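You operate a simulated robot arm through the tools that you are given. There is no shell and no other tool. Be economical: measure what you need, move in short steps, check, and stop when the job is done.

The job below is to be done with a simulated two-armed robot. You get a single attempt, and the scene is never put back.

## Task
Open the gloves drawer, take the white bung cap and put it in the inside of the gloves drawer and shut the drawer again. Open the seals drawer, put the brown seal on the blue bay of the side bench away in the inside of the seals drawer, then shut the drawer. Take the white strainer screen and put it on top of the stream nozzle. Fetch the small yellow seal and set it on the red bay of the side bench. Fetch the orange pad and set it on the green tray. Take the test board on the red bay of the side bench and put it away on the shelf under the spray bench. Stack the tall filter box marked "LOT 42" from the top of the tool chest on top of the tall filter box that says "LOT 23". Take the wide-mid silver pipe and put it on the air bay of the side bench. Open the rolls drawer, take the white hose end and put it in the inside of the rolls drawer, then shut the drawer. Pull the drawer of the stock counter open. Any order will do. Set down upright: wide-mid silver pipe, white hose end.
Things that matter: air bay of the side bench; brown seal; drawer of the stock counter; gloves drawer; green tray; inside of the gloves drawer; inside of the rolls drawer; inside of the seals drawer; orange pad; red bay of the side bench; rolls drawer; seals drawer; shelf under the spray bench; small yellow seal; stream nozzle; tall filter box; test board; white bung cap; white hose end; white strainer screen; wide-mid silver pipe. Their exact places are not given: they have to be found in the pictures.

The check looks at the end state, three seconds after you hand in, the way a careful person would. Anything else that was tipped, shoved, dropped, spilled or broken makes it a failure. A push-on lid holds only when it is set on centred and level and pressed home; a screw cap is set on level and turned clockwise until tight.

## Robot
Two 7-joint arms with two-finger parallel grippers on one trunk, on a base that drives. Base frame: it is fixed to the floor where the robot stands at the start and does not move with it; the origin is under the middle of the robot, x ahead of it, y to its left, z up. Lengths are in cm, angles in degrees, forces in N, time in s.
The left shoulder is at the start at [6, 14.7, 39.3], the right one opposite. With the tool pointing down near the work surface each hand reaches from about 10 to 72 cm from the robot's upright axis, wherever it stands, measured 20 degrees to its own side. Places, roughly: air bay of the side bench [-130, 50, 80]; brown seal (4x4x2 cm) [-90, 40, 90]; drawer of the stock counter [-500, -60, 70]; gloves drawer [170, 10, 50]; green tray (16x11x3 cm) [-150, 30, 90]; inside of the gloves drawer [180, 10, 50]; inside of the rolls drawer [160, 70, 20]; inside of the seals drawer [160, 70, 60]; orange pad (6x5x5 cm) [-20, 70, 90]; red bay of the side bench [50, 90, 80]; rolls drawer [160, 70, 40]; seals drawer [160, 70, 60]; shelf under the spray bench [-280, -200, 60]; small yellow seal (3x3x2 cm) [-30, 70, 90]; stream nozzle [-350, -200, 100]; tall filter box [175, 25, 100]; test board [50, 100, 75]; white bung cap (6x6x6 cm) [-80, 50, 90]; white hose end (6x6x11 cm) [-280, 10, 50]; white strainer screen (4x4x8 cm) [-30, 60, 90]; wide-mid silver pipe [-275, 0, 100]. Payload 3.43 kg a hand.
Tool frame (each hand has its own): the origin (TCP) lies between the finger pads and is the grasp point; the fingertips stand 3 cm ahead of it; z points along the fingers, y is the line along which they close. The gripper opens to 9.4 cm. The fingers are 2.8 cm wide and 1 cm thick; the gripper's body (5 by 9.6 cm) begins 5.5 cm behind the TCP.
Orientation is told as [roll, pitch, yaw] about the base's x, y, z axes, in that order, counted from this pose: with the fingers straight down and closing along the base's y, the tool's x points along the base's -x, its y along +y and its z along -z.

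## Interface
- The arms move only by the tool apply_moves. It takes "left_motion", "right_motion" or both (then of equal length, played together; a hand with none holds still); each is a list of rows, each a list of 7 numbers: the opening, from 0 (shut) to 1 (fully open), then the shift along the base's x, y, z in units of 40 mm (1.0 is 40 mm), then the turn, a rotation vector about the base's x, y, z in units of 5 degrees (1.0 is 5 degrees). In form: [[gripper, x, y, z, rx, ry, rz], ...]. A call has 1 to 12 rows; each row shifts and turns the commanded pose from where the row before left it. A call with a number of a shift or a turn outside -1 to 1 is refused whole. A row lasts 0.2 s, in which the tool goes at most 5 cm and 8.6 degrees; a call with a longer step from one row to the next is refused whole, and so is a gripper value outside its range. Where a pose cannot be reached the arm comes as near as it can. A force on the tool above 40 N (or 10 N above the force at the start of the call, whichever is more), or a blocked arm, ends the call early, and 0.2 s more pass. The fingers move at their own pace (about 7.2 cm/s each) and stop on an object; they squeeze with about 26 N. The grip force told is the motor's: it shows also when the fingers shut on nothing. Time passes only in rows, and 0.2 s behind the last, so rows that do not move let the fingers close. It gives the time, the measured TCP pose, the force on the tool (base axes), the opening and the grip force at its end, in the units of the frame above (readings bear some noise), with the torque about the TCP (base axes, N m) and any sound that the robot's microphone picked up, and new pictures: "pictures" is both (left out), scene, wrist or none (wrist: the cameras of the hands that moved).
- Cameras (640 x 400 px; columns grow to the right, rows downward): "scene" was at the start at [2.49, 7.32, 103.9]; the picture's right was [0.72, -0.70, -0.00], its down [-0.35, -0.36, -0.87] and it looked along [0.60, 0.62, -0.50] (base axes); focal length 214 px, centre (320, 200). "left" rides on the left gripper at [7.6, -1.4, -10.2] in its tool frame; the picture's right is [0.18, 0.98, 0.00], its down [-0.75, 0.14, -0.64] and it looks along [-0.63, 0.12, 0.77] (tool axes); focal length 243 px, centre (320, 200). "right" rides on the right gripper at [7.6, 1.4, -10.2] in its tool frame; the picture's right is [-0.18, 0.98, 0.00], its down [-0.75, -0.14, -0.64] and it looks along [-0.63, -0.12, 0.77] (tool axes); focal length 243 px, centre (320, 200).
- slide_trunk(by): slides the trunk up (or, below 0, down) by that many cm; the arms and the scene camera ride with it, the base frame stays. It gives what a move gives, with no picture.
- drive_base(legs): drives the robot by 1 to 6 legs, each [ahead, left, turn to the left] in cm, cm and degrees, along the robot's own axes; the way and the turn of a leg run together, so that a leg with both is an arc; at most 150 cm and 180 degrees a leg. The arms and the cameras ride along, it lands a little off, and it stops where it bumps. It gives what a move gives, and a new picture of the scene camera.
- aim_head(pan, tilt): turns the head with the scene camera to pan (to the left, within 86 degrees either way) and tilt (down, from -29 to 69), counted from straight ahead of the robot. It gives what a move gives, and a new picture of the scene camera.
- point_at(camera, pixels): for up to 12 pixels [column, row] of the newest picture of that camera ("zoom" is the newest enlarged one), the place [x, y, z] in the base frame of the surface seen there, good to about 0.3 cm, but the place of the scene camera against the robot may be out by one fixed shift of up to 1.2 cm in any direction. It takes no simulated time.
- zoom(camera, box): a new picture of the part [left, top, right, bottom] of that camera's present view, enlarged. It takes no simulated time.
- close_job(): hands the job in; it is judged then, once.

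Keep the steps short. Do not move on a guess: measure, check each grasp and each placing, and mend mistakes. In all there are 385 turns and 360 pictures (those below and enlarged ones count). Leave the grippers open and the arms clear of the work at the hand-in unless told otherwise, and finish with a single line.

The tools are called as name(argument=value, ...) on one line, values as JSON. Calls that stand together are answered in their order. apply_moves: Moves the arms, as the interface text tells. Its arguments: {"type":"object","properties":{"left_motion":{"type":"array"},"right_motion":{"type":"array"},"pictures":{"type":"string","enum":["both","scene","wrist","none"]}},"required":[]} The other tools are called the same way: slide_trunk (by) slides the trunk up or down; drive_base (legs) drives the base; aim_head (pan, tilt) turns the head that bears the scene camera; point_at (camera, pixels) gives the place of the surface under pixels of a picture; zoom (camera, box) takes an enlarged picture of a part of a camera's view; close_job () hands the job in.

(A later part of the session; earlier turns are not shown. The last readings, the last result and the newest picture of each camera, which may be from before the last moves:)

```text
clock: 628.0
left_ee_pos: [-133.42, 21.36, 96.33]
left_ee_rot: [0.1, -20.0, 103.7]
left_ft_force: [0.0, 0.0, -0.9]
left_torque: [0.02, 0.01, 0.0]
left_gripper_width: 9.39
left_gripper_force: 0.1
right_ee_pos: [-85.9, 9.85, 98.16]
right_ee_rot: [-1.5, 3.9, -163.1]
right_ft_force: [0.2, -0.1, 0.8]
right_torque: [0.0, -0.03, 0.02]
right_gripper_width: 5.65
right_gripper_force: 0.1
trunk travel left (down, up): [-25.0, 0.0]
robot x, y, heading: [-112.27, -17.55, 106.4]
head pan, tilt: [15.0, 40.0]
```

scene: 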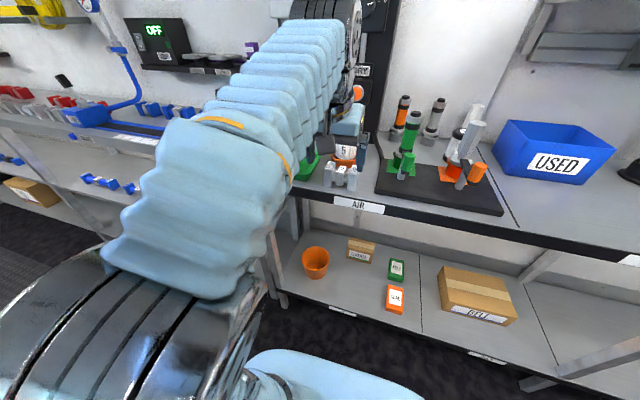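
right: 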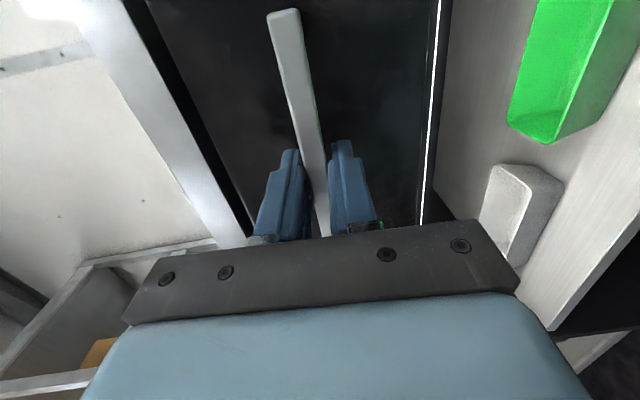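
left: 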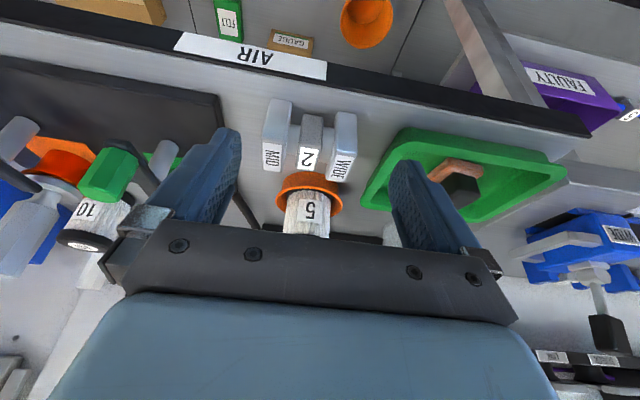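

Pipe stands upright in the air bay. Now open the ROLLS drawer first: go to the chest and ready the right hand.

drive_base(legs=[[-30, 0, 0], [0, 0, -92.8], [150, 0, 0], [0, 32, 0]])

apply_moves(right_motion=[[0.6, 0.28, 0.07, -0.55, 0.235, -0.972, 0], [0.6, 0.28, 0.07, -0.55, 0.235, -0.972, 0], [0.6, 0.28, 0.07, -0.55, 0.235, -0.972, 0], [0.6, 0.28, 0.07, -0.55, 0.235, -0.972, 0], [0.6, 0.28, 0.07, -0.55, 0.235, -0.972, 0], [0.6, 0.28, 0.07, -0.55, 0.235, -0.972, 0], [0.6, 0.28, 0.07, -0.55, 0.235, -0.972, 0], [0.6, 0.28, 0.07, -0.55, 0.235, -0.972, 0], [0.6, 0.28, 0.07, -0.55, 0.235, -0.972, 0]], pictures="none")

apply_moves(right_motion=[[0.6, 0.28, 0.07, -0.55, 0.235, -0.972, 0], [0.6, 0.28, 0.07, -0.55, 0.235, -0.972, 0], [0.6, 0.28, 0.07, -0.55, 0.235, -0.972, 0], [0.6, 0.28, 0.07, -0.55, 0.235, -0.972, 0], [0.6, 0.28, 0.07, -0.55, 0.235, -0.972, 0], [0.6, 0.28, 0.07, -0.55, 0.235, -0.972, 0], [0.6, 0.28, 0.07, -0.55, 0.235, -0.972, 0], [0.6, 0.28, 0.07, -0.55, 0.235, -0.972, 0], [0.6, 0.28, 0.07, -0.6, 0.235, -0.972, 0]])

```text
clock: 642.8
left_ee_pos: [76.57, 41.21, 96.25]
left_ee_rot: [0.1, -20.1, 10.6]
left_ft_force: [0.2, 0.0, 0.1]
left_torque: [0.01, 0.01, 0.0]
left_gripper_width: 9.39
left_gripper_force: 0.1
right_ee_pos: [62.42, -5.49, 98.21]
right_ee_rot: [-1.6, 3.8, 103.9]
right_ft_force: [-0.2, 0.0, 0.5]
right_torque: [0.01, -0.01, -0.01]
right_gripper_width: 5.64
right_gripper_force: 0.0
trunk travel left (down, up): [-25.0, 0.0]
robot x, y, heading: [36.51, 22.3, 13.8]
head pan, tilt: [15.0, 40.0]
```

scene: 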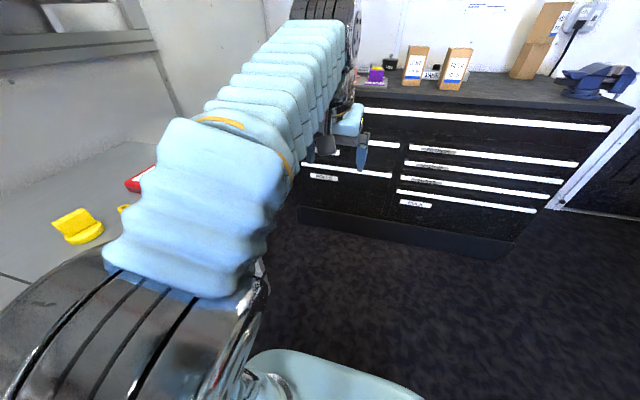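

```text
clock: 644.8
left_ee_pos: [76.53, 41.32, 96.33]
left_ee_rot: [-0.1, -20.2, 10.6]
left_ft_force: [-0.6, -0.1, -0.2]
left_torque: [0.03, -0.01, 0.03]
left_gripper_width: 9.4
left_gripper_force: 0.1
right_ee_pos: [72.58, -2.97, 78.45]
right_ee_rot: [-46.8, 2.9, 100.9]
right_ft_force: [0.1, -0.1, -0.4]
right_torque: [-0.02, -0.01, -0.02]
right_gripper_width: 5.62
right_gripper_force: 0.0
trunk travel left (down, up): [-25.0, 0.0]
robot x, y, heading: [36.68, 22.12, 13.2]
head pan, tilt: [15.0, 40.0]
```

```text
clock: 646.8
left_ee_pos: [76.65, 41.25, 96.37]
left_ee_rot: [0.0, -20.1, 10.5]
left_ft_force: [-0.6, -0.1, 0.7]
left_torque: [-0.01, -0.02, 0.0]
left_gripper_width: 9.39
left_gripper_force: 0.0
right_ee_pos: [90.31, -6.96, 66.72]
right_ee_rot: [-91.7, 0.4, 99.6]
right_ft_force: [0.7, 0.6, -0.1]
right_torque: [0.0, 0.04, 0.0]
right_gripper_width: 5.63
right_gripper_force: 0.0
right hand out of reach, approached as far as the arm can: row 1, 2, 3, 4, 5, 6, 7
trunk travel left (down, up): [-25.0, 0.0]
robot x, y, heading: [36.57, 22.12, 13.5]
head pan, tilt: [15.0, 40.0]
```

scene: 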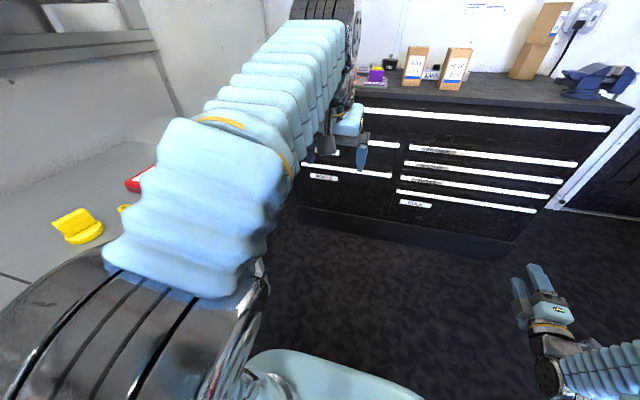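
right: 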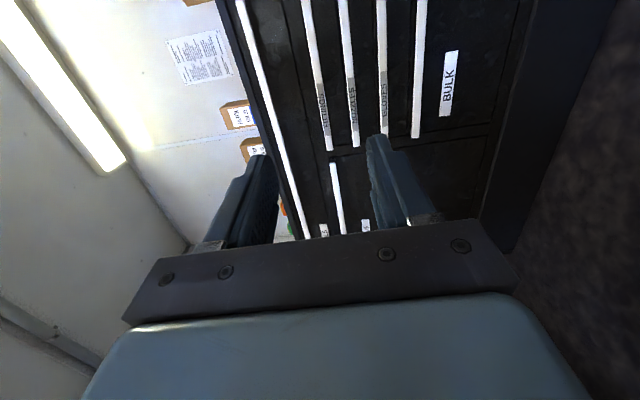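

Bring the right hand in line: left 27, ahead 12, down to z≈54.

apply_moves(right_motion=[[0.6, 0.17, 0.91, -0.4, 0, 0, 0.4], [0.6, 0.17, 0.91, -0.4, 0, 0, 0.4], [0.6, 0.17, 0.91, -0.4, 0, 0, 0], [0.6, 0.17, 0.91, -0.4, 0, 0, 0], [0.6, 0.17, 0.91, -0.4, 0, 0, 0], [0.6, 0.17, 0.91, -0.4, 0, 0, 0], [0.6, 0.17, 0.91, -0.4, 0, 0, 0], [0.6, 0.17, 0.91, -0.4, 0, 0, 0]], left_motion=[[0.6, 0, 0, 0.1, -0.235, 0.972, 0], [0.6, 0, 0, 0, -0.235, 0.972, 0], [0.6, 0, 0, 0, -0.235, 0.972, 0], [0.6, 0, 0, 0, -0.235, 0.972, 0], [0.6, 0, 0, 0, 0, 0, 0], [0.6, 0, 0, 0, 0, 0, 0], [0.6, 0, 0, 0, 0, 0, 0], [0.6, 0, 0, 0, 0, 0, 0]], pictures="none")

drive_base(legs=[[22, 4, 0]])

zoom(camera="right", box=[0, 0, 640, 400])

```text
clock: 648.6
left_ee_pos: [76.53, 41.26, 96.7]
left_ee_rot: [-0.9, -0.1, 10.7]
left_ft_force: [-0.4, -0.5, 0.4]
left_torque: [0.02, 0.01, 0.01]
left_gripper_width: 5.63
left_gripper_force: 0.2
right_ee_pos: [96.18, 22.32, 54.18]
right_ee_rot: [-91.5, 0.2, 103.6]
right_ft_force: [-0.4, 0.2, 0.1]
right_torque: [0.0, -0.01, 0.01]
right_gripper_width: 5.62
right_gripper_force: 0.0
trunk travel left (down, up): [-25.0, 0.0]
robot x, y, heading: [36.39, 22.45, 13.3]
head pan, tilt: [15.0, 40.0]
```

```text
clock: 650.3
left_ee_pos: [97.31, 50.19, 96.72]
left_ee_rot: [-0.9, -0.1, 10.7]
left_ft_force: [-0.1, 0.2, -0.1]
left_torque: [-0.01, -0.03, -0.03]
left_gripper_width: 5.66
left_gripper_force: 0.1
right_ee_pos: [116.98, 31.12, 54.23]
right_ee_rot: [-91.6, 0.3, 103.4]
right_ft_force: [0.2, 0.0, -0.3]
right_torque: [0.0, -0.02, -0.01]
right_gripper_width: 5.66
right_gripper_force: 0.0
trunk travel left (down, up): [-25.0, 0.0]
robot x, y, heading: [57.7, 31.34, 13.3]
head pan, tilt: [15.0, 40.0]
```

scene: 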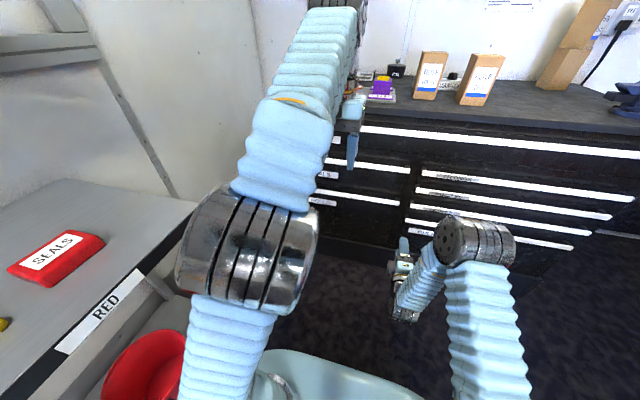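

```text
1.00 times, centred on (320, 200) of right (not enlarged: the box is as wide or as high as the picture)
```

zoom: 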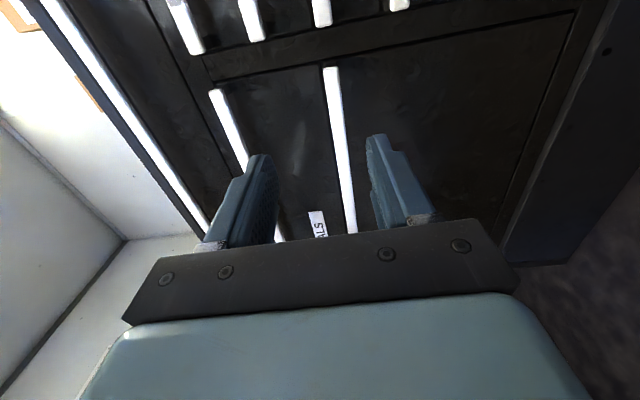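

point_at(camera="zoom", pixels=[[335, 110], [340, 150], [347, 200]])

apply_moves(right_motion=[[0.6, -0.2, 0.8, 0, 0, 0, 0], [0.6, -0.2, 0.8, 0, 0, 0, 0]], pictures="none")

drive_base(legs=[[18, 6, 0]])

zoom(camera="right", box=[0, 0, 640, 400])

point_at(camera="zoom", pixels=[[310, 110], [320, 110], [330, 110], [320, 150], [330, 150], [340, 150]])

```text
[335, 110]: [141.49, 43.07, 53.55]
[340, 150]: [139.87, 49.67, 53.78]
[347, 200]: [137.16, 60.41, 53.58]
```

```text
clock: 650.9
left_ee_pos: [97.24, 50.24, 96.71]
left_ee_rot: [-1.0, 0.0, 10.5]
left_ft_force: [0.0, -0.1, -0.2]
left_torque: [0.0, 0.0, -0.03]
left_gripper_width: 5.65
left_gripper_force: 0.1
right_ee_pos: [115.28, 37.53, 54.22]
right_ee_rot: [-91.6, 0.2, 103.4]
right_ft_force: [-0.6, 0.1, 0.7]
right_torque: [0.02, 0.0, 0.0]
right_gripper_width: 5.65
right_gripper_force: 0.1
trunk travel left (down, up): [-25.0, 0.0]
robot x, y, heading: [57.52, 31.21, 12.9]
head pan, tilt: [15.0, 40.0]
```

```text
clock: 652.5
left_ee_pos: [113.64, 60.37, 96.71]
left_ee_rot: [-1.0, -0.1, 10.6]
left_ft_force: [-0.7, -0.2, -0.2]
left_torque: [0.0, 0.0, -0.01]
left_gripper_width: 5.62
left_gripper_force: 0.1
right_ee_pos: [131.65, 47.77, 54.3]
right_ee_rot: [-91.6, 0.3, 103.6]
right_ft_force: [-0.2, -0.1, -0.3]
right_torque: [0.0, 0.01, 0.02]
right_gripper_width: 5.64
right_gripper_force: 0.0
trunk travel left (down, up): [-25.0, 0.0]
robot x, y, heading: [73.76, 41.35, 13.3]
head pan, tilt: [15.0, 40.0]
```

scene: 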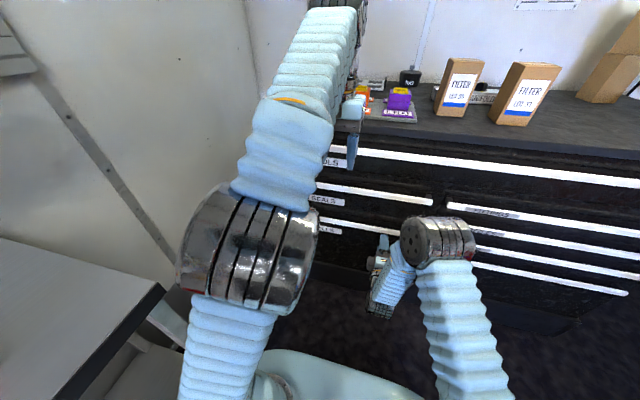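

```text
1.00 times, centred on (320, 200) of right (not enlarged: the box is as wide or as high as the picture)
```

zoom: 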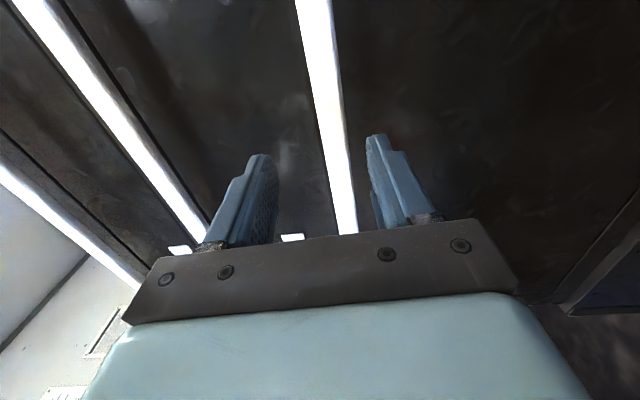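

```text
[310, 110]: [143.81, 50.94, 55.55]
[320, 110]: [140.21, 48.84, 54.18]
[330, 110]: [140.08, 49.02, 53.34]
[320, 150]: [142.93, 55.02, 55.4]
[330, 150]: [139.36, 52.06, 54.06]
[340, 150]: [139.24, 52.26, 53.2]
```

apply_moves(right_motion=[[0.6, 0.5, 0.12, -0.15, 0, 0, 0], [0.6, 0.5, 0.12, 0, 0, 0, 0], [0.6, 0.5, 0.12, 0, 0, 0, 0], [0.6, 0.45, 0.11, 0, 0, 0, 0], [0, 0, 0, 0, 0, 0, 0], [0, 0, 0, 0, 0, 0, 0], [0, 0, 0, 0, 0, 0, 0]], pictures="wrist")

```text
clock: 654.1
left_ee_pos: [113.75, 60.37, 96.69]
left_ee_rot: [-1.0, -0.1, 10.5]
left_ft_force: [1.1, 0.4, -0.4]
left_torque: [0.03, 0.02, 0.0]
left_gripper_width: 5.63
left_gripper_force: 0.0
right_ee_pos: [139.32, 49.54, 53.55]
right_ee_rot: [-91.4, 0.2, 103.6]
right_ft_force: [-1.3, 0.6, -9.1]
right_torque: [0.6, 0.87, 0.18]
right_gripper_width: 2.21
right_gripper_force: 44.9
trunk travel left (down, up): [-25.0, 0.0]
robot x, y, heading: [73.89, 41.35, 13.3]
head pan, tilt: [15.0, 40.0]
```

right: 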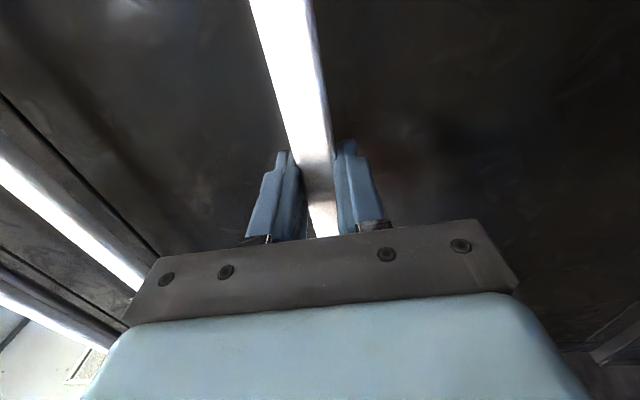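

Gripped. Pull back 31 cm.

drive_base(legs=[[-31, 0, 0]])

apply_moves(right_motion=[[0.7, 0, 0, 0, 0, 0, 0], [0.7, 0, 0, 0, 0, 0, 0], [0.7, -0.6, -0.15, 0, 0, 0, 0], [0.7, -0.7, -0.17, 0, 0, 0, 0]], pictures="none")

aim_head(pan=0, tilt=42)

```text
clock: 656.6
left_ee_pos: [84.09, 52.98, 96.8]
left_ee_rot: [-1.0, -0.2, 9.9]
left_ft_force: [0.1, 0.1, -0.8]
left_torque: [-0.02, 0.02, -0.02]
left_gripper_width: 5.63
left_gripper_force: 0.0
right_ee_pos: [109.41, 42.42, 53.51]
right_ee_rot: [-91.2, 0.1, 103.3]
right_ft_force: [1.2, 0.6, 0.9]
right_torque: [0.38, 0.74, 0.29]
right_gripper_width: 2.2
right_gripper_force: 45.3
trunk travel left (down, up): [-25.0, 0.0]
robot x, y, heading: [43.81, 34.75, 12.7]
head pan, tilt: [15.0, 40.0]
stopped in leg 1: the force on the tool passed its limit at 40 N (the readings are from after the stop); the commanded pose is now the measured one
```

scene: 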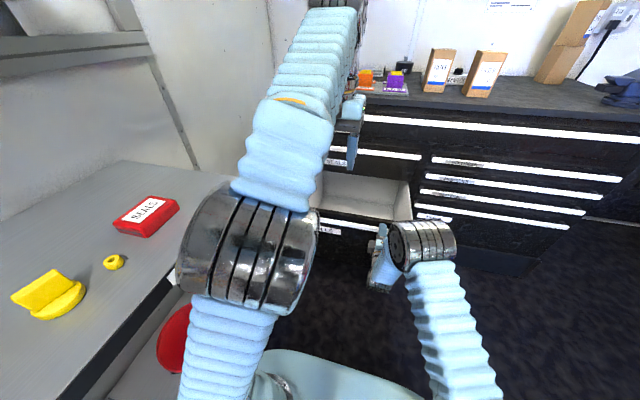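

```text
clock: 657.6
left_ee_pos: [84.16, 53.1, 96.76]
left_ee_rot: [-1.0, 0.0, 9.9]
left_ft_force: [0.5, 0.3, 0.7]
left_torque: [-0.01, 0.01, 0.0]
left_gripper_width: 5.64
left_gripper_force: 0.0
right_ee_pos: [104.27, 41.12, 53.41]
right_ee_rot: [-91.1, 0.1, 103.2]
right_ft_force: [0.4, -0.1, -0.6]
right_torque: [0.01, 0.0, 0.0]
right_gripper_width: 6.59
right_gripper_force: 0.1
trunk travel left (down, up): [-25.0, 0.0]
robot x, y, heading: [43.91, 34.67, 12.5]
head pan, tilt: [15.0, 40.0]
```

```text
clock: 658.4
left_ee_pos: [84.2, 53.14, 96.66]
left_ee_rot: [-1.0, -0.1, 9.9]
left_ft_force: [0.3, 0.3, 0.2]
left_torque: [0.01, 0.03, 0.02]
left_gripper_width: 5.64
left_gripper_force: 0.0
right_ee_pos: [104.33, 41.13, 53.42]
right_ee_rot: [-91.3, 0.1, 103.3]
right_ft_force: [-0.1, -0.9, 0.1]
right_torque: [0.04, 0.01, 0.0]
right_gripper_width: 6.58
right_gripper_force: 0.1
trunk travel left (down, up): [-25.0, 0.0]
robot x, y, heading: [44.45, 34.97, 12.8]
head pan, tilt: [0.0, 42.0]
```

scene: 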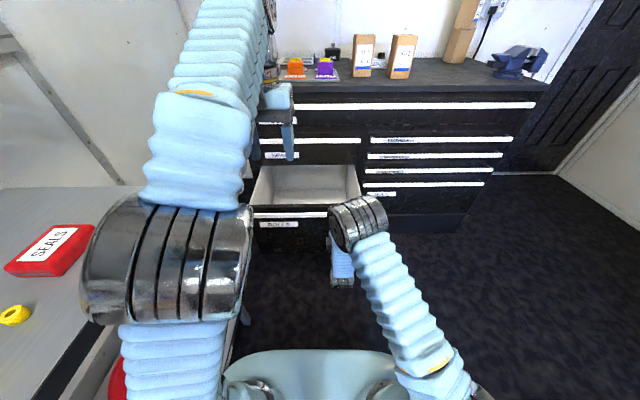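

zoom(camera="scene", box=[235, 140, 395, 250])

point_at(camera="zoom", pixels=[[250, 170], [300, 130], [180, 200], [400, 180], [300, 230], [300, 265], [450, 150], [110, 200], [350, 200]])

```text
3.64 times, centred on (315, 195) of scene
```

zoom: 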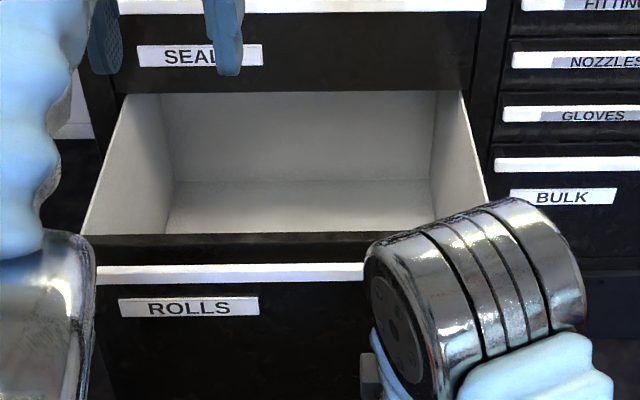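

```text
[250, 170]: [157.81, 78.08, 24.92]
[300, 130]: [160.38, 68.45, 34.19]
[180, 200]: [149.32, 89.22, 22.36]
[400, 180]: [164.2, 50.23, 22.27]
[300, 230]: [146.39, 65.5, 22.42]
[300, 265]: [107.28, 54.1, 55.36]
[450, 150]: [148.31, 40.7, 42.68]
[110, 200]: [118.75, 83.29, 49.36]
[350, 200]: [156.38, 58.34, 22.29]
```

ROLLS drawer is open and empty, floor z≈21.6. Bring the right hand back to vertical and test the left hand's reach into the drawer before fetching the hose end.

apply_moves(right_motion=[[0.6, -0.25, -0.1, 0.6, -0.235, 0.972, 0], [0.6, -0.25, -0.1, 0.6, -0.235, 0.972, 0], [0.6, -0.25, -0.1, 0.6, -0.235, 0.972, 0], [0.6, -0.25, -0.1, 0.6, -0.235, 0.972, 0], [0.6, -0.25, -0.1, 0.6, -0.235, 0.972, 0], [0.6, -0.25, -0.1, 0.6, -0.235, 0.972, 0], [0.6, -0.25, -0.1, 0.6, -0.235, 0.972, 0], [0.6, -0.25, -0.1, 0.6, -0.235, 0.972, 0], [0.6, -0.25, -0.1, 0.6, -0.235, 0.972, 0]], left_motion=[[0.6, 0, 0, 0, 0.235, -0.972, 0], [0.6, 0, 0, 0, 0.235, -0.972, 0], [0.6, 0, 0, 0, 0.235, -0.972, 0], [0.6, 0, 0, 0, 0.235, -0.972, 0], [0.6, 0, 0, 0, 0.235, -0.972, 0], [0.6, 0, 0, 0, 0.14, -0.58, 0], [0.6, 0, 0, 0, 0, 0, 0], [0.6, 0, 0, 0, 0, 0, 0.6], [0.6, 0, 0, 0, 0, 0, 0]], pictures="none")

apply_moves(right_motion=[[0.6, -0.25, -0.1, 0.6, -0.235, 0.972, 0], [0.6, -0.25, -0.1, 0.6, -0.235, 0.972, 0], [0.6, -0.25, -0.1, 0.6, -0.235, 0.972, 0], [0.6, -0.25, -0.1, 0.6, -0.235, 0.972, 0], [0.6, -0.25, -0.1, 0.6, -0.235, 0.972, 0], [0.6, -0.25, -0.1, 0.5, -0.235, 0.972, 0], [0.6, -0.25, -0.1, 0.5, -0.235, 0.972, 0], [0.6, -0.25, -0.1, 0.5, -0.235, 0.972, 0], [0.6, -0.25, -0.1, 0.4, -0.235, 0.972, 0]], pictures="none")

drive_base(legs=[[28, 0, 0]])

```text
clock: 660.4
left_ee_pos: [84.07, 53.09, 96.78]
left_ee_rot: [1.0, -28.0, 12.5]
left_ft_force: [-1.1, 0.1, 0.2]
left_torque: [0.02, -0.03, 0.01]
left_gripper_width: 5.64
left_gripper_force: 0.1
right_ee_pos: [95.29, 37.65, 75.29]
right_ee_rot: [-46.3, 0.2, 103.5]
right_ft_force: [0.5, 0.3, 0.6]
right_torque: [-0.03, -0.01, 0.01]
right_gripper_width: 5.6
right_gripper_force: 0.0
trunk travel left (down, up): [-25.0, 0.0]
robot x, y, heading: [44.27, 34.9, 12.8]
head pan, tilt: [0.0, 42.0]
```

```text
clock: 662.4
left_ee_pos: [84.22, 53.11, 96.71]
left_ee_rot: [0.9, -28.0, 12.5]
left_ft_force: [-0.1, 0.3, -0.9]
left_torque: [-0.02, -0.02, 0.02]
left_gripper_width: 5.65
left_gripper_force: 0.0
right_ee_pos: [86.3, 33.88, 94.53]
right_ee_rot: [-1.3, 0.3, 103.6]
right_ft_force: [-0.5, -0.1, 0.0]
right_torque: [-0.03, 0.01, -0.02]
right_gripper_width: 5.64
right_gripper_force: 0.0
trunk travel left (down, up): [-25.0, 0.0]
robot x, y, heading: [44.22, 34.8, 12.7]
head pan, tilt: [0.0, 42.0]
```

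```text
clock: 664.3
left_ee_pos: [111.74, 58.7, 96.82]
left_ee_rot: [0.9, -28.2, 11.8]
left_ft_force: [0.2, 0.0, 0.0]
left_torque: [0.0, -0.01, -0.01]
left_gripper_width: 5.64
left_gripper_force: 0.0
right_ee_pos: [113.71, 39.39, 94.58]
right_ee_rot: [-1.3, 0.2, 103.0]
right_ft_force: [-0.8, -0.6, 0.6]
right_torque: [-0.02, -0.03, 0.01]
right_gripper_width: 5.62
right_gripper_force: 0.1
trunk travel left (down, up): [-25.0, 0.0]
robot x, y, heading: [71.25, 40.44, 11.9]
head pan, tilt: [0.0, 42.0]
```

scene: 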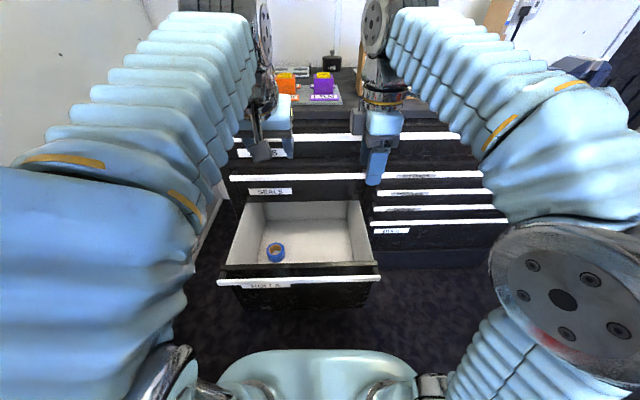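

point_at(camera="scene", pixels=[[275, 252], [275, 245], [310, 250], [330, 240], [340, 225], [300, 265], [350, 250]])

apply_moves(left_motion=[[0.6, 0.33, 0.08, -0.9, 0, 0, 0], [0.6, 0.33, 0.08, -0.9, 0, 0, 0], [0.6, 0.33, 0.08, -0.9, 0, 0, 0], [0.6, 0.33, 0.08, -0.9, 0, 0, 0], [0.6, 0.33, 0.08, -0.9, 0, 0, 0], [0.6, 0.33, 0.08, -0.9, 0, 0, 0], [0.6, 0.33, 0.08, -0.9, 0, 0, 0], [0.6, 0.33, 0.08, -0.9, 0, 0, 0], [0.6, 0.33, 0.08, -0.9, 0, 0, 0], [0.6, 0.33, 0.08, -0.9, 0, 0, 0]], pictures="scene")

```text
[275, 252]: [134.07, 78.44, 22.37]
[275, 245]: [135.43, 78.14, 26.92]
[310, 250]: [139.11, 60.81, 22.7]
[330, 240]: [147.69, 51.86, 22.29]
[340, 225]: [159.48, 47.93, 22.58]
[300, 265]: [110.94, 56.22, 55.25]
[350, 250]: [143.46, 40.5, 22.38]
```

```text
clock: 666.5
left_ee_pos: [125.14, 61.95, 60.78]
left_ee_rot: [0.9, -28.1, 11.9]
left_ft_force: [-0.5, -0.3, -0.2]
left_torque: [-0.02, 0.01, -0.01]
left_gripper_width: 5.67
left_gripper_force: 0.0
right_ee_pos: [113.76, 39.5, 94.59]
right_ee_rot: [-1.3, 0.2, 103.0]
right_ft_force: [0.3, -0.2, 0.3]
right_torque: [0.0, -0.01, 0.0]
right_gripper_width: 5.63
right_gripper_force: 0.1
trunk travel left (down, up): [-25.0, 0.0]
robot x, y, heading: [71.27, 40.86, 11.8]
head pan, tilt: [0.0, 42.0]
no pictures are left
```

Pictures are used up, so I continue by measured poses and forces. Raise the left hand out of the drawer and set it to the 49° tilt used before, then drive off.

apply_moves(left_motion=[[0.7, -0.2, -0.05, 0.9, 0, 0, 0], [0.7, -0.3, -0.07, 0.9, 0, 0, 0], [0.7, -0.3, -0.07, 0.9, 0, 0, 0], [0.7, -0.3, -0.07, 0.9, 0, 0, 0], [0.7, -0.3, -0.07, 0.9, 0, 0, 0], [0.7, -0.3, -0.07, 0.9, 0, 0, 0], [0.7, -0.3, -0.07, 0.9, 0, 0, 0], [0.7, -0.3, -0.07, 0.9, 0, 0, 0], [0.7, -0.3, -0.07, 0.9, 0, 0, 0], [0.7, -0.3, -0.07, 0.9, 0, 0, 0]], pictures="none")

drive_base(legs=[[-40, 0, 1.5], [0, -60, 0], [0, 0, -90]])

```text
clock: 668.7
left_ee_pos: [113.11, 59.44, 96.33]
left_ee_rot: [0.9, -28.0, 11.8]
left_ft_force: [0.0, 0.5, 0.2]
left_torque: [0.0, -0.01, -0.03]
left_gripper_width: 6.59
left_gripper_force: 0.0
right_ee_pos: [113.74, 39.32, 94.59]
right_ee_rot: [-1.3, 0.2, 103.0]
right_ft_force: [0.2, -0.8, 0.4]
right_torque: [0.01, 0.02, 0.02]
right_gripper_width: 5.63
right_gripper_force: 0.1
trunk travel left (down, up): [-25.0, 0.0]
robot x, y, heading: [71.66, 40.47, 11.9]
head pan, tilt: [0.0, 42.0]
no pictures are left
```

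```text
clock: 678.0
left_ee_pos: [66.89, -66.46, 96.24]
left_ee_rot: [0.8, -28.0, -76.2]
left_ft_force: [-0.4, -0.1, 0.2]
left_torque: [-0.02, -0.01, -0.03]
left_gripper_width: 6.59
left_gripper_force: 0.1
right_ee_pos: [46.82, -67.68, 94.56]
right_ee_rot: [-1.2, 0.4, 14.8]
right_ft_force: [-0.3, -0.4, 0.7]
right_torque: [-0.03, -0.02, 0.01]
right_gripper_width: 5.64
right_gripper_force: 0.1
trunk travel left (down, up): [-25.0, 0.0]
robot x, y, heading: [46.72, -25.4, -76.5]
head pan, tilt: [0.0, 42.0]
```

drive_base(legs=[[0, -120, 0], [0, -120, 0], [0, -112, 0]])

apply_moves(left_motion=[[0.7, 0, 0, 0, -0.972, -0.235, 0], [0.7, 0, 0, 0, -0.972, -0.235, 0], [0.7, 0, 0, 0, -0.972, -0.235, 0], [0.7, 0, 0, 0, -0.972, -0.235, 0], [0.7, 0.3, 0, 0, 0, 0, 1], [0.7, 0.3, 0, 0, 0, 0, 1], [0.7, 0.3, 0, 0, 0, 0, 1], [0.7, 0.3, 0, 0, 0, 0, 1], [0.7, 0.3, 0, 0, 0, 0, 1], [0.7, 0.3, 0, 0, 0, 0, 1], [0.7, 0.3, 0, 0, 0, 0, 1], [0.7, 0.3, 0, 0, 0, 0, 1]], pictures="none")

```text
clock: 695.0
left_ee_pos: [-272.86, -148.84, 96.26]
left_ee_rot: [0.9, -27.9, -76.3]
left_ft_force: [-0.5, -0.5, 0.3]
left_torque: [-0.01, 0.0, -0.02]
left_gripper_width: 6.56
left_gripper_force: 0.0
right_ee_pos: [-292.76, -150.25, 94.49]
right_ee_rot: [-1.3, 0.3, 14.8]
right_ft_force: [0.3, -0.1, 0.3]
right_torque: [0.0, -0.02, -0.03]
right_gripper_width: 5.63
right_gripper_force: 0.2
trunk travel left (down, up): [-25.0, 0.0]
robot x, y, heading: [-293.03, -107.6, -76.4]
head pan, tilt: [0.0, 42.0]
```

```text
clock: 697.6
left_ee_pos: [-263.03, -148.97, 96.38]
left_ee_rot: [1.0, -48.0, -36.3]
left_ft_force: [0.2, 0.0, 0.1]
left_torque: [-0.03, -0.04, -0.01]
left_gripper_width: 6.57
left_gripper_force: 0.1
right_ee_pos: [-292.72, -150.09, 94.51]
right_ee_rot: [-1.2, 0.2, 14.7]
right_ft_force: [-0.1, 0.0, 0.1]
right_torque: [0.0, 0.02, -0.02]
right_gripper_width: 5.63
right_gripper_force: 0.1
trunk travel left (down, up): [-25.0, 0.0]
robot x, y, heading: [-293.25, -107.7, -76.2]
head pan, tilt: [0.0, 42.0]
no pictures are left
```

apply_moves(left_motion=[[0.7, 0.78, 0.9, 0.15, 0, 0, 1], [0.7, 0.78, 0.9, 0.15, 0, 0, 1], [0.7, 0.78, 0.9, 0.15, 0, 0, 1], [0.7, 0.78, 0.9, 0.15, 0, 0, 1], [0.7, 0.78, 0.9, 0.15, 0, 0, 1], [0.7, 0.78, 0.9, 0.15, 0, 0, 1], [0.7, 0.78, 0.9, 0.15, 0, 0, 0]], right_motion=[[0.6, -0.25, 0.9, 0.2, 0, 0, 0], [0.6, -0.25, 0.9, 0.2, 0, 0, 0], [0.6, -0.25, 0.9, 0, 0, 0, 0], [0.6, -0.25, 0.9, 0, 0, 0, 0], [0.6, 0, 0, 0, 0, 0, 0], [0.6, 0, 0, 0, 0, 0, 0], [0.6, 0, 0, 0, 0, 0, 0]], pictures="none")

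drive_base(legs=[[0, -9.9, 0], [38, 0, 0]])

```text
clock: 699.2
left_ee_pos: [-241.17, -123.9, 100.49]
left_ee_rot: [0.9, -47.9, -6.4]
left_ft_force: [-0.1, -1.0, -0.1]
left_torque: [0.0, 0.01, 0.02]
left_gripper_width: 6.58
left_gripper_force: 0.0
right_ee_pos: [-296.51, -135.89, 95.92]
right_ee_rot: [-1.2, 0.2, 14.9]
right_ft_force: [0.0, -0.1, -0.4]
right_torque: [0.01, -0.01, -0.01]
right_gripper_width: 5.65
right_gripper_force: 0.1
trunk travel left (down, up): [-25.0, 0.0]
robot x, y, heading: [-293.07, -107.97, -75.8]
head pan, tilt: [0.0, 42.0]
no pictures are left
```

```text
clock: 702.2
left_ee_pos: [-241.91, -162.21, 100.32]
left_ee_rot: [0.9, -48.1, -6.4]
left_ft_force: [-0.4, 1.2, 0.7]
left_torque: [0.0, 0.01, 0.03]
left_gripper_width: 6.57
left_gripper_force: 0.1
right_ee_pos: [-297.09, -174.09, 95.96]
right_ee_rot: [-1.3, 0.2, 14.8]
right_ft_force: [0.9, -0.3, 0.1]
right_torque: [0.02, -0.02, -0.02]
right_gripper_width: 5.65
right_gripper_force: 0.1
trunk travel left (down, up): [-25.0, 0.0]
robot x, y, heading: [-293.62, -146.3, -76.2]
head pan, tilt: [0.0, 42.0]
```

At the old way-point. Retrace: in over the bench, then along the hand axis onto the tube.

apply_moves(left_motion=[[0.7, 0.1, -0.8, 0, 0, 0, 0], [0.7, 0.15, -0.8, 0, 0, 0, 0], [0.7, 0.15, -0.85, 0, 0, 0, 0], [0.7, 0.15, -0.8, 0.05, 0, 0, 0], [0.7, 0, 0, 0, 0, 0, 0]], pictures="none")

```text
clock: 703.5
left_ee_pos: [-239.63, -175.17, 100.57]
left_ee_rot: [0.9, -48.0, -6.4]
left_ft_force: [0.2, -0.8, -0.7]
left_torque: [0.03, 0.04, -0.03]
left_gripper_width: 6.6
left_gripper_force: 0.1
right_ee_pos: [-297.1, -174.18, 95.92]
right_ee_rot: [-1.3, 0.3, 14.8]
right_ft_force: [0.1, -0.5, 0.4]
right_torque: [0.01, 0.01, 0.0]
right_gripper_width: 5.62
right_gripper_force: 0.0
trunk travel left (down, up): [-25.0, 0.0]
robot x, y, heading: [-293.32, -146.54, -76.7]
head pan, tilt: [0.0, 42.0]
no pictures are left
```

apply_moves(left_motion=[[0.7, 0.48, 0, -0.22, 0, 0, 0], [0.7, 0.48, 0, -0.22, 0, 0, 0], [0.7, 0.48, -0.01, -0.22, 0, 0, 0], [0.7, 0.46, -0.01, -0.22, 0, 0, 0], [0.7, 0, 0, 0, 0, 0, 0]], pictures="none")

apply_moves(left_motion=[[0, 0, 0, 0, 0, 0, 0], [0, 0, 0, 0, 0, 0, 0], [0, 0, 0, 0, 0, 0, 0], [0, 0, 0, 0, 0, 0, 0]], pictures="none")

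```text
clock: 704.6
left_ee_pos: [-231.96, -175.36, 96.95]
left_ee_rot: [1.0, -48.0, -6.4]
left_ft_force: [0.2, 0.3, 0.4]
left_torque: [0.01, -0.02, 0.01]
left_gripper_width: 6.57
left_gripper_force: 0.0
right_ee_pos: [-297.05, -174.14, 95.9]
right_ee_rot: [-1.4, 0.4, 14.8]
right_ft_force: [1.0, 0.0, 0.3]
right_torque: [0.01, 0.02, -0.02]
right_gripper_width: 5.64
right_gripper_force: 0.0
trunk travel left (down, up): [-25.0, 0.0]
robot x, y, heading: [-293.25, -146.46, -76.4]
head pan, tilt: [0.0, 42.0]
no pictures are left
```

```text
clock: 705.6
left_ee_pos: [-232.07, -175.37, 97.13]
left_ee_rot: [0.9, -48.2, -6.5]
left_ft_force: [0.4, -4.9, 2.9]
left_torque: [-0.22, -0.06, -0.1]
left_gripper_width: 3.23
left_gripper_force: 25.9
right_ee_pos: [-297.11, -174.15, 95.98]
right_ee_rot: [-1.3, 0.2, 14.8]
right_ft_force: [0.0, 1.2, -0.5]
right_torque: [-0.03, 0.0, 0.0]
right_gripper_width: 5.63
right_gripper_force: 0.0
trunk travel left (down, up): [-25.0, 0.0]
robot x, y, heading: [-293.45, -146.31, -76.4]
head pan, tilt: [0.0, 42.0]
no pictures are left
```

Gripped (3.23 cm as before). Lift and bring it out over the edge, then back the base off.

apply_moves(left_motion=[[0, 0, 0, 0.4, 0, 0, 0], [0, 0, 0, 0.5, 0, 0, 0], [0, -0.1, 0.5, 0.2, 0, 0, 0], [0, -0.2, 0.8, 0, 0, 0, 0], [0, -0.2, 0.8, 0, 0, 0, 0], [0, -0.2, 0.8, 0, 0, 0, 0]], pictures="none")

drive_base(legs=[[-42, 0, 0]])

```text
clock: 707.0
left_ee_pos: [-234.55, -163.57, 101.62]
left_ee_rot: [1.0, -48.0, -6.4]
left_ft_force: [0.2, -0.4, -2.7]
left_torque: [0.01, 0.08, 0.0]
left_gripper_width: 3.22
left_gripper_force: 25.9
right_ee_pos: [-297.05, -174.28, 95.96]
right_ee_rot: [-1.4, 0.2, 14.8]
right_ft_force: [0.1, -0.9, -0.6]
right_torque: [0.04, 0.02, -0.03]
right_gripper_width: 5.65
right_gripper_force: 0.0
trunk travel left (down, up): [-25.0, 0.0]
robot x, y, heading: [-293.57, -146.24, -76.2]
head pan, tilt: [0.0, 42.0]
no pictures are left
```

```text
clock: 709.6
left_ee_pos: [-244.34, -123.09, 101.64]
left_ee_rot: [0.9, -47.9, -6.2]
left_ft_force: [0.2, 0.6, -2.7]
left_torque: [-0.01, 0.06, 0.0]
left_gripper_width: 3.2
left_gripper_force: 26.1
right_ee_pos: [-306.92, -133.93, 95.88]
right_ee_rot: [-1.2, 0.3, 15.0]
right_ft_force: [-0.8, 0.2, -0.7]
right_torque: [0.03, 0.0, -0.03]
right_gripper_width: 5.63
right_gripper_force: 0.1
trunk travel left (down, up): [-25.0, 0.0]
robot x, y, heading: [-303.36, -105.67, -76.0]
head pan, tilt: [0.0, 42.0]
```

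Held. Carry it along the aisle toward the chest in stages, watching the pull on the hand.

drive_base(legs=[[0, 120, 0]])

drive_base(legs=[[0, 60, 0]])

```text
clock: 715.7
left_ee_pos: [-127.29, -95.73, 101.49]
left_ee_rot: [0.9, -47.9, -7.0]
left_ft_force: [0.1, 0.0, -2.8]
left_torque: [0.01, 0.09, 0.03]
left_gripper_width: 3.22
left_gripper_force: 26.2
right_ee_pos: [-189.93, -105.59, 95.91]
right_ee_rot: [-1.2, 0.3, 14.1]
right_ft_force: [0.1, 0.1, -0.1]
right_torque: [-0.01, 0.01, 0.01]
right_gripper_width: 5.63
right_gripper_force: 0.1
trunk travel left (down, up): [-25.0, 0.0]
robot x, y, heading: [-185.84, -77.97, -76.9]
head pan, tilt: [0.0, 42.0]
```

```text
clock: 719.2
left_ee_pos: [-67.98, -82.08, 101.52]
left_ee_rot: [0.9, -48.0, -7.2]
left_ft_force: [0.7, 0.2, -2.5]
left_torque: [0.01, 0.07, -0.04]
left_gripper_width: 3.27
left_gripper_force: 26.1
right_ee_pos: [-130.74, -91.95, 95.92]
right_ee_rot: [-1.3, 0.2, 14.0]
right_ft_force: [0.2, -0.3, -0.3]
right_torque: [0.02, 0.0, 0.0]
right_gripper_width: 5.62
right_gripper_force: 0.0
trunk travel left (down, up): [-25.0, 0.0]
robot x, y, heading: [-126.69, -63.58, -76.7]
head pan, tilt: [0.0, 42.0]
```

No pull at all. Continue.

drive_base(legs=[[0, 70, 0]])

drive_base(legs=[[-10, 75, 0]])

```text
clock: 723.0
left_ee_pos: [-0.31, -67.68, 101.5]
left_ee_rot: [0.9, -48.1, -7.9]
left_ft_force: [0.0, 0.3, -2.9]
left_torque: [0.01, 0.05, 0.0]
left_gripper_width: 3.22
left_gripper_force: 25.7
right_ee_pos: [-63.15, -76.66, 95.85]
right_ee_rot: [-1.3, 0.2, 13.3]
right_ft_force: [0.5, 0.1, -0.1]
right_torque: [0.02, 0.0, -0.01]
right_gripper_width: 5.63
right_gripper_force: 0.0
trunk travel left (down, up): [-25.0, 0.0]
robot x, y, heading: [-58.87, -48.5, -77.6]
head pan, tilt: [0.0, 42.0]
```

```text
clock: 727.1
left_ee_pos: [71.85, -40.68, 101.56]
left_ee_rot: [0.9, -48.0, -7.2]
left_ft_force: [-0.4, 0.0, -2.6]
left_torque: [0.02, 0.07, 0.01]
left_gripper_width: 3.24
left_gripper_force: 25.9
right_ee_pos: [9.2, -50.33, 95.89]
right_ee_rot: [-1.3, 0.2, 13.9]
right_ft_force: [-0.1, 0.3, -0.9]
right_torque: [0.04, 0.01, 0.02]
right_gripper_width: 5.66
right_gripper_force: 0.0
trunk travel left (down, up): [-25.0, 0.0]
robot x, y, heading: [13.54, -22.16, -77.6]
head pan, tilt: [0.0, 42.0]
```

Still no pull. Turn left to face the chest, then bring the hand round to point ahead.

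drive_base(legs=[[0, 0, 91.2]])

apply_moves(left_motion=[[0, 0.3, -0.5, 0, 0, 0, -1], [0, 0.3, -0.5, 0, 0, 0, -1], [0, 0.3, -0.5, 0, 0, 0, -1], [0, 0.3, -0.5, 0, 0, 0, -1], [0, 0.3, -0.5, 0, 0, 0, -1], [0, 0.3, -0.5, 0, 0, 0, -1], [0, 0.3, -0.5, 0, 0, 0, -1], [0, 0.3, -0.5, 0, 0, 0, -1], [0, 0.3, -0.5, 0, 0, 0, -1], [0, 0.3, -0.5, 0, 0, 0, -1], [0, 0.3, -0.5, 0, 0, 0, -1], [0, 0.3, -0.5, 0, 0, 0, -1]], pictures="none")

```text
clock: 731.3
left_ee_pos: [32.79, 35.9, 101.59]
left_ee_rot: [0.9, -48.1, 81.7]
left_ft_force: [0.0, -0.5, -2.9]
left_torque: [-0.03, 0.02, 0.01]
left_gripper_width: 3.2
left_gripper_force: 25.8
right_ee_pos: [41.07, -27.03, 95.88]
right_ee_rot: [-1.3, 0.2, 102.8]
right_ft_force: [-0.2, -0.5, 0.1]
right_torque: [-0.01, 0.0, 0.03]
right_gripper_width: 5.65
right_gripper_force: 0.1
trunk travel left (down, up): [-25.0, 0.0]
robot x, y, heading: [12.95, -22.11, 11.7]
head pan, tilt: [0.0, 42.0]
```

```text
clock: 733.9
left_ee_pos: [47.23, 12.22, 101.53]
left_ee_rot: [0.8, -48.1, 21.5]
left_ft_force: [-0.2, -0.2, -1.9]
left_torque: [-0.02, 0.08, 0.01]
left_gripper_width: 3.23
left_gripper_force: 25.7
right_ee_pos: [41.19, -27.12, 95.99]
right_ee_rot: [-1.3, 0.2, 102.8]
right_ft_force: [0.1, 0.3, -0.4]
right_torque: [0.05, 0.0, 0.0]
right_gripper_width: 5.64
right_gripper_force: 0.0
trunk travel left (down, up): [-25.0, 0.0]
robot x, y, heading: [13.53, -22.48, 11.4]
head pan, tilt: [0.0, 42.0]
no pictures are left
```

Straighten the hand (yaw to 13.6°, 13 cm left of centre) and drive to the drawer.

apply_moves(left_motion=[[0, 0.2, -0.85, 0, 0, 0, -0.8], [0, 0.2, -0.85, 0, 0, 0, -0.8], [0, 0.2, -0.85, 0, 0, 0, 0], [0, 0.2, -0.85, 0, 0, 0, 0]], pictures="none")

drive_base(legs=[[40, 0, 2.1], [0, 36, 0], [31, 0, 0]])

```text
clock: 734.9
left_ee_pos: [50.17, -1.57, 101.31]
left_ee_rot: [0.8, -48.0, 13.6]
left_ft_force: [-0.2, -0.2, -2.4]
left_torque: [-0.01, 0.06, -0.02]
left_gripper_width: 3.2
left_gripper_force: 25.7
right_ee_pos: [41.16, -27.05, 95.96]
right_ee_rot: [-1.3, 0.1, 102.8]
right_ft_force: [0.8, 0.5, 0.7]
right_torque: [-0.02, -0.02, -0.02]
right_gripper_width: 5.64
right_gripper_force: 0.0
trunk travel left (down, up): [-25.0, 0.0]
robot x, y, heading: [13.19, -22.31, 11.5]
head pan, tilt: [0.0, 42.0]
no pictures are left
```

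```text
clock: 741.0
left_ee_pos: [110.1, 50.0, 101.42]
left_ee_rot: [1.0, -48.0, 15.2]
left_ft_force: [0.3, -0.9, -2.6]
left_torque: [-0.03, 0.05, -0.03]
left_gripper_width: 3.22
left_gripper_force: 26.1
right_ee_pos: [101.81, 24.31, 95.98]
right_ee_rot: [-1.4, 0.2, 104.4]
right_ft_force: [-0.2, 0.1, -0.3]
right_torque: [0.01, 0.0, -0.02]
right_gripper_width: 5.63
right_gripper_force: 0.0
trunk travel left (down, up): [-25.0, 0.0]
robot x, y, heading: [73.7, 28.22, 13.2]
head pan, tilt: [0.0, 42.0]
```

Hand at t=118.8, n=22.7. Move ahead to t≈138 then straight down to z≈62, watching forces.

apply_moves(left_motion=[[0, 0.93, 0.22, 0, 0, 0, -0.3], [0, 0.93, 0.22, 0, 0, 0, 0], [0, 0.93, 0.22, 0, 0, 0, 0], [0, 0.93, 0.22, -0.3, 0, 0, 0], [0, 0.93, 0.22, -0.6, 0, 0, 0], [0, 0, 0, -0.95, 0, 0, 0], [0, 0, 0, -0.95, 0, 0, 0], [0, 0, 0, -0.95, 0, 0, 0], [0, 0, 0, -0.95, 0, 0, 0], [0, 0, 0, -0.95, 0, 0, 0], [0, 0, 0, -0.95, 0, 0, 0]], pictures="none")

```text
clock: 743.4
left_ee_pos: [129.1, 54.74, 75.1]
left_ee_rot: [0.9, -48.0, 13.9]
left_ft_force: [-1.0, -0.1, -3.4]
left_torque: [-0.03, 0.08, 0.03]
left_gripper_width: 3.22
left_gripper_force: 26.3
right_ee_pos: [101.76, 24.34, 95.98]
right_ee_rot: [-1.3, 0.2, 104.3]
right_ft_force: [0.2, 0.1, -0.3]
right_torque: [0.02, 0.0, 0.01]
right_gripper_width: 5.63
right_gripper_force: 0.1
trunk travel left (down, up): [-25.0, 0.0]
robot x, y, heading: [73.83, 28.19, 13.5]
head pan, tilt: [0.0, 42.0]
no pictures are left
```

apply_moves(left_motion=[[0, 0, 0, -0.9, 0, 0, 0], [0, 0, 0, -0.9, 0, 0, 0], [0, 0, 0, -0.9, 0, 0, 0], [0, 0.37, 0.09, -0.85, 0, 0, 0], [0, 0.37, 0.09, -0.85, 0, 0, 0], [0, 0.37, 0.09, -0.85, 0, 0, 0], [0, 0.37, 0.09, -0.85, 0, 0, 0], [0, 0.37, 0.09, -0.85, 0, 0, 0]], pictures="none")

```text
clock: 745.2
left_ee_pos: [136.25, 56.48, 47.12]
left_ee_rot: [0.8, -48.0, 13.9]
left_ft_force: [0.5, 0.3, -2.6]
left_torque: [-0.03, 0.08, 0.04]
left_gripper_width: 3.22
left_gripper_force: 26.0
right_ee_pos: [101.83, 24.16, 96.03]
right_ee_rot: [-1.3, 0.2, 104.4]
right_ft_force: [0.2, -0.2, -0.2]
right_torque: [0.05, -0.01, 0.0]
right_gripper_width: 5.65
right_gripper_force: 0.0
trunk travel left (down, up): [-25.0, 0.0]
robot x, y, heading: [73.85, 28.59, 13.2]
head pan, tilt: [0.0, 42.0]
no pictures are left
```

apply_moves(left_motion=[[0, 0.3, 0.07, -0.8, 0, 0, 0], [0, 0.45, 0.11, -0.8, 0, 0, 0], [0, 0.5, 0.12, -0.8, 0, 0, 0], [0, 0.5, 0.12, -0.7, 0, 0, 0], [0, 0, 0, 0, 0, 0, 0]], pictures="none")

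```text
clock: 746.4
left_ee_pos: [143.21, 58.19, 34.65]
left_ee_rot: [0.9, -48.0, 13.7]
left_ft_force: [-0.5, -0.8, -2.1]
left_torque: [-0.05, 0.06, 0.02]
left_gripper_width: 3.22
left_gripper_force: 26.0
right_ee_pos: [101.8, 24.28, 95.99]
right_ee_rot: [-1.4, 0.1, 104.4]
right_ft_force: [-0.2, 0.1, -0.3]
right_torque: [-0.03, -0.01, -0.01]
right_gripper_width: 5.62
right_gripper_force: 0.1
trunk travel left (down, up): [-25.0, 0.0]
robot x, y, heading: [74.06, 28.35, 13.5]
head pan, tilt: [0.0, 42.0]
no pictures are left
```

apply_moves(left_motion=[[0, 0, 0, -0.4, 0, 0, 0], [0, 0, 0, -0.4, 0, 0, 0], [0, 0, 0, -0.3, 0, 0, 0], [0, 0, 0, -0.15, 0, 0, 0], [0, 0, 0, 0, 0, 0, 0]], pictures="none")

apply_moves(left_motion=[[0, 0, 0, -0.07, 0, 0, 0], [0, 0, 0, -0.05, 0, 0, 0], [0, 0, 0, 0, 0, 0, 0]], pictures="none")

```text
clock: 747.6
left_ee_pos: [143.14, 58.1, 29.77]
left_ee_rot: [1.0, -48.1, 13.7]
left_ft_force: [0.1, -0.1, -2.0]
left_torque: [0.02, 0.1, 0.0]
left_gripper_width: 3.23
left_gripper_force: 25.7
right_ee_pos: [101.67, 24.31, 96.01]
right_ee_rot: [-1.3, 0.2, 104.4]
right_ft_force: [0.0, -0.2, 0.4]
right_torque: [0.0, -0.04, 0.0]
right_gripper_width: 5.63
right_gripper_force: 0.0
trunk travel left (down, up): [-25.0, 0.0]
robot x, y, heading: [73.96, 27.92, 13.4]
head pan, tilt: [0.0, 42.0]
no pictures are left
```

```text
clock: 748.4
left_ee_pos: [142.99, 57.87, 29.19]
left_ee_rot: [0.8, -47.8, 13.6]
left_ft_force: [0.5, -0.2, -2.5]
left_torque: [0.01, 0.04, 0.02]
left_gripper_width: 3.22
left_gripper_force: 26.4
right_ee_pos: [101.75, 24.18, 95.88]
right_ee_rot: [-1.3, 0.2, 104.4]
right_ft_force: [0.1, 0.1, -0.2]
right_torque: [0.01, -0.01, -0.03]
right_gripper_width: 5.65
right_gripper_force: 0.1
trunk travel left (down, up): [-25.0, 0.0]
robot x, y, heading: [74.3, 28.16, 13.0]
head pan, tilt: [0.0, 42.0]
no pictures are left
```

Not yet touching; continue in tiny steps.

apply_moves(left_motion=[[0, 0, 0, -0.05, 0, 0, 0], [0, 0, 0, -0.05, 0, 0, 0], [0, 0, 0, 0, 0, 0, 0]], pictures="none")

```text
clock: 749.2
left_ee_pos: [143.04, 57.85, 28.99]
left_ee_rot: [1.0, -48.0, 13.7]
left_ft_force: [-4.1, 0.6, 2.7]
left_torque: [-0.07, 0.15, -0.02]
left_gripper_width: 3.2
left_gripper_force: 25.6
right_ee_pos: [101.68, 24.19, 95.97]
right_ee_rot: [-1.4, 0.2, 104.5]
right_ft_force: [0.7, -0.2, -0.1]
right_torque: [0.01, 0.0, -0.03]
right_gripper_width: 5.61
right_gripper_force: 0.1
trunk travel left (down, up): [-25.0, 0.0]
robot x, y, heading: [73.8, 28.01, 13.5]
head pan, tilt: [0.0, 42.0]
no pictures are left
```

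Contact felt at the predicted height. Press a hair, open, and withdraw along the hand axis.

apply_moves(left_motion=[[0, 0, 0, -0.04, 0, 0, 0], [0.6, 0, 0, 0, 0, 0, 0], [0.7, 0, 0, 0, 0, 0, 0], [0.7, 0, 0, 0, 0, 0, 0]], pictures="none")

apply_moves(left_motion=[[0.7, -0.18, -0.043, 0.17, 0, 0, 0], [0.7, -0.27, -0.065, 0.25, 0, 0, 0], [0.7, -0.36, -0.087, 0.33, 0, 0, 0], [0.7, -0.36, -0.087, 0.6, 0, 0, 0], [0.7, -0.36, -0.087, 0.8, 0, 0, 0], [0.7, -0.37, -0.09, 0.9, 0, 0, 0], [0.7, -0.37, -0.09, 0.9, 0, 0, 0], [0.7, -0.37, -0.09, 0.9, 0, 0, 0]], pictures="none")

```text
clock: 750.2
left_ee_pos: [143.1, 58.01, 28.49]
left_ee_rot: [0.9, -47.9, 13.8]
left_ft_force: [0.3, -0.1, -1.1]
left_torque: [-0.01, -0.02, -0.02]
left_gripper_width: 6.57
left_gripper_force: 0.0
right_ee_pos: [101.74, 24.22, 95.85]
right_ee_rot: [-1.4, 0.2, 104.4]
right_ft_force: [0.1, -0.5, 0.6]
right_torque: [0.03, -0.02, 0.01]
right_gripper_width: 5.64
right_gripper_force: 0.0
trunk travel left (down, up): [-25.0, 0.0]
robot x, y, heading: [73.76, 28.37, 13.1]
head pan, tilt: [0.0, 42.0]
no pictures are left
```

```text
clock: 752.0
left_ee_pos: [132.41, 55.01, 48.15]
left_ee_rot: [0.8, -47.9, 13.6]
left_ft_force: [-0.2, -0.4, -0.3]
left_torque: [0.04, 0.0, -0.02]
left_gripper_width: 6.58
left_gripper_force: 0.1
right_ee_pos: [101.82, 24.32, 95.98]
right_ee_rot: [-1.4, 0.2, 104.4]
right_ft_force: [1.4, 0.0, 0.3]
right_torque: [0.0, 0.04, 0.0]
right_gripper_width: 5.61
right_gripper_force: 0.0
trunk travel left (down, up): [-25.0, 0.0]
robot x, y, heading: [73.79, 28.64, 13.3]
head pan, tilt: [0.0, 42.0]
no pictures are left
```

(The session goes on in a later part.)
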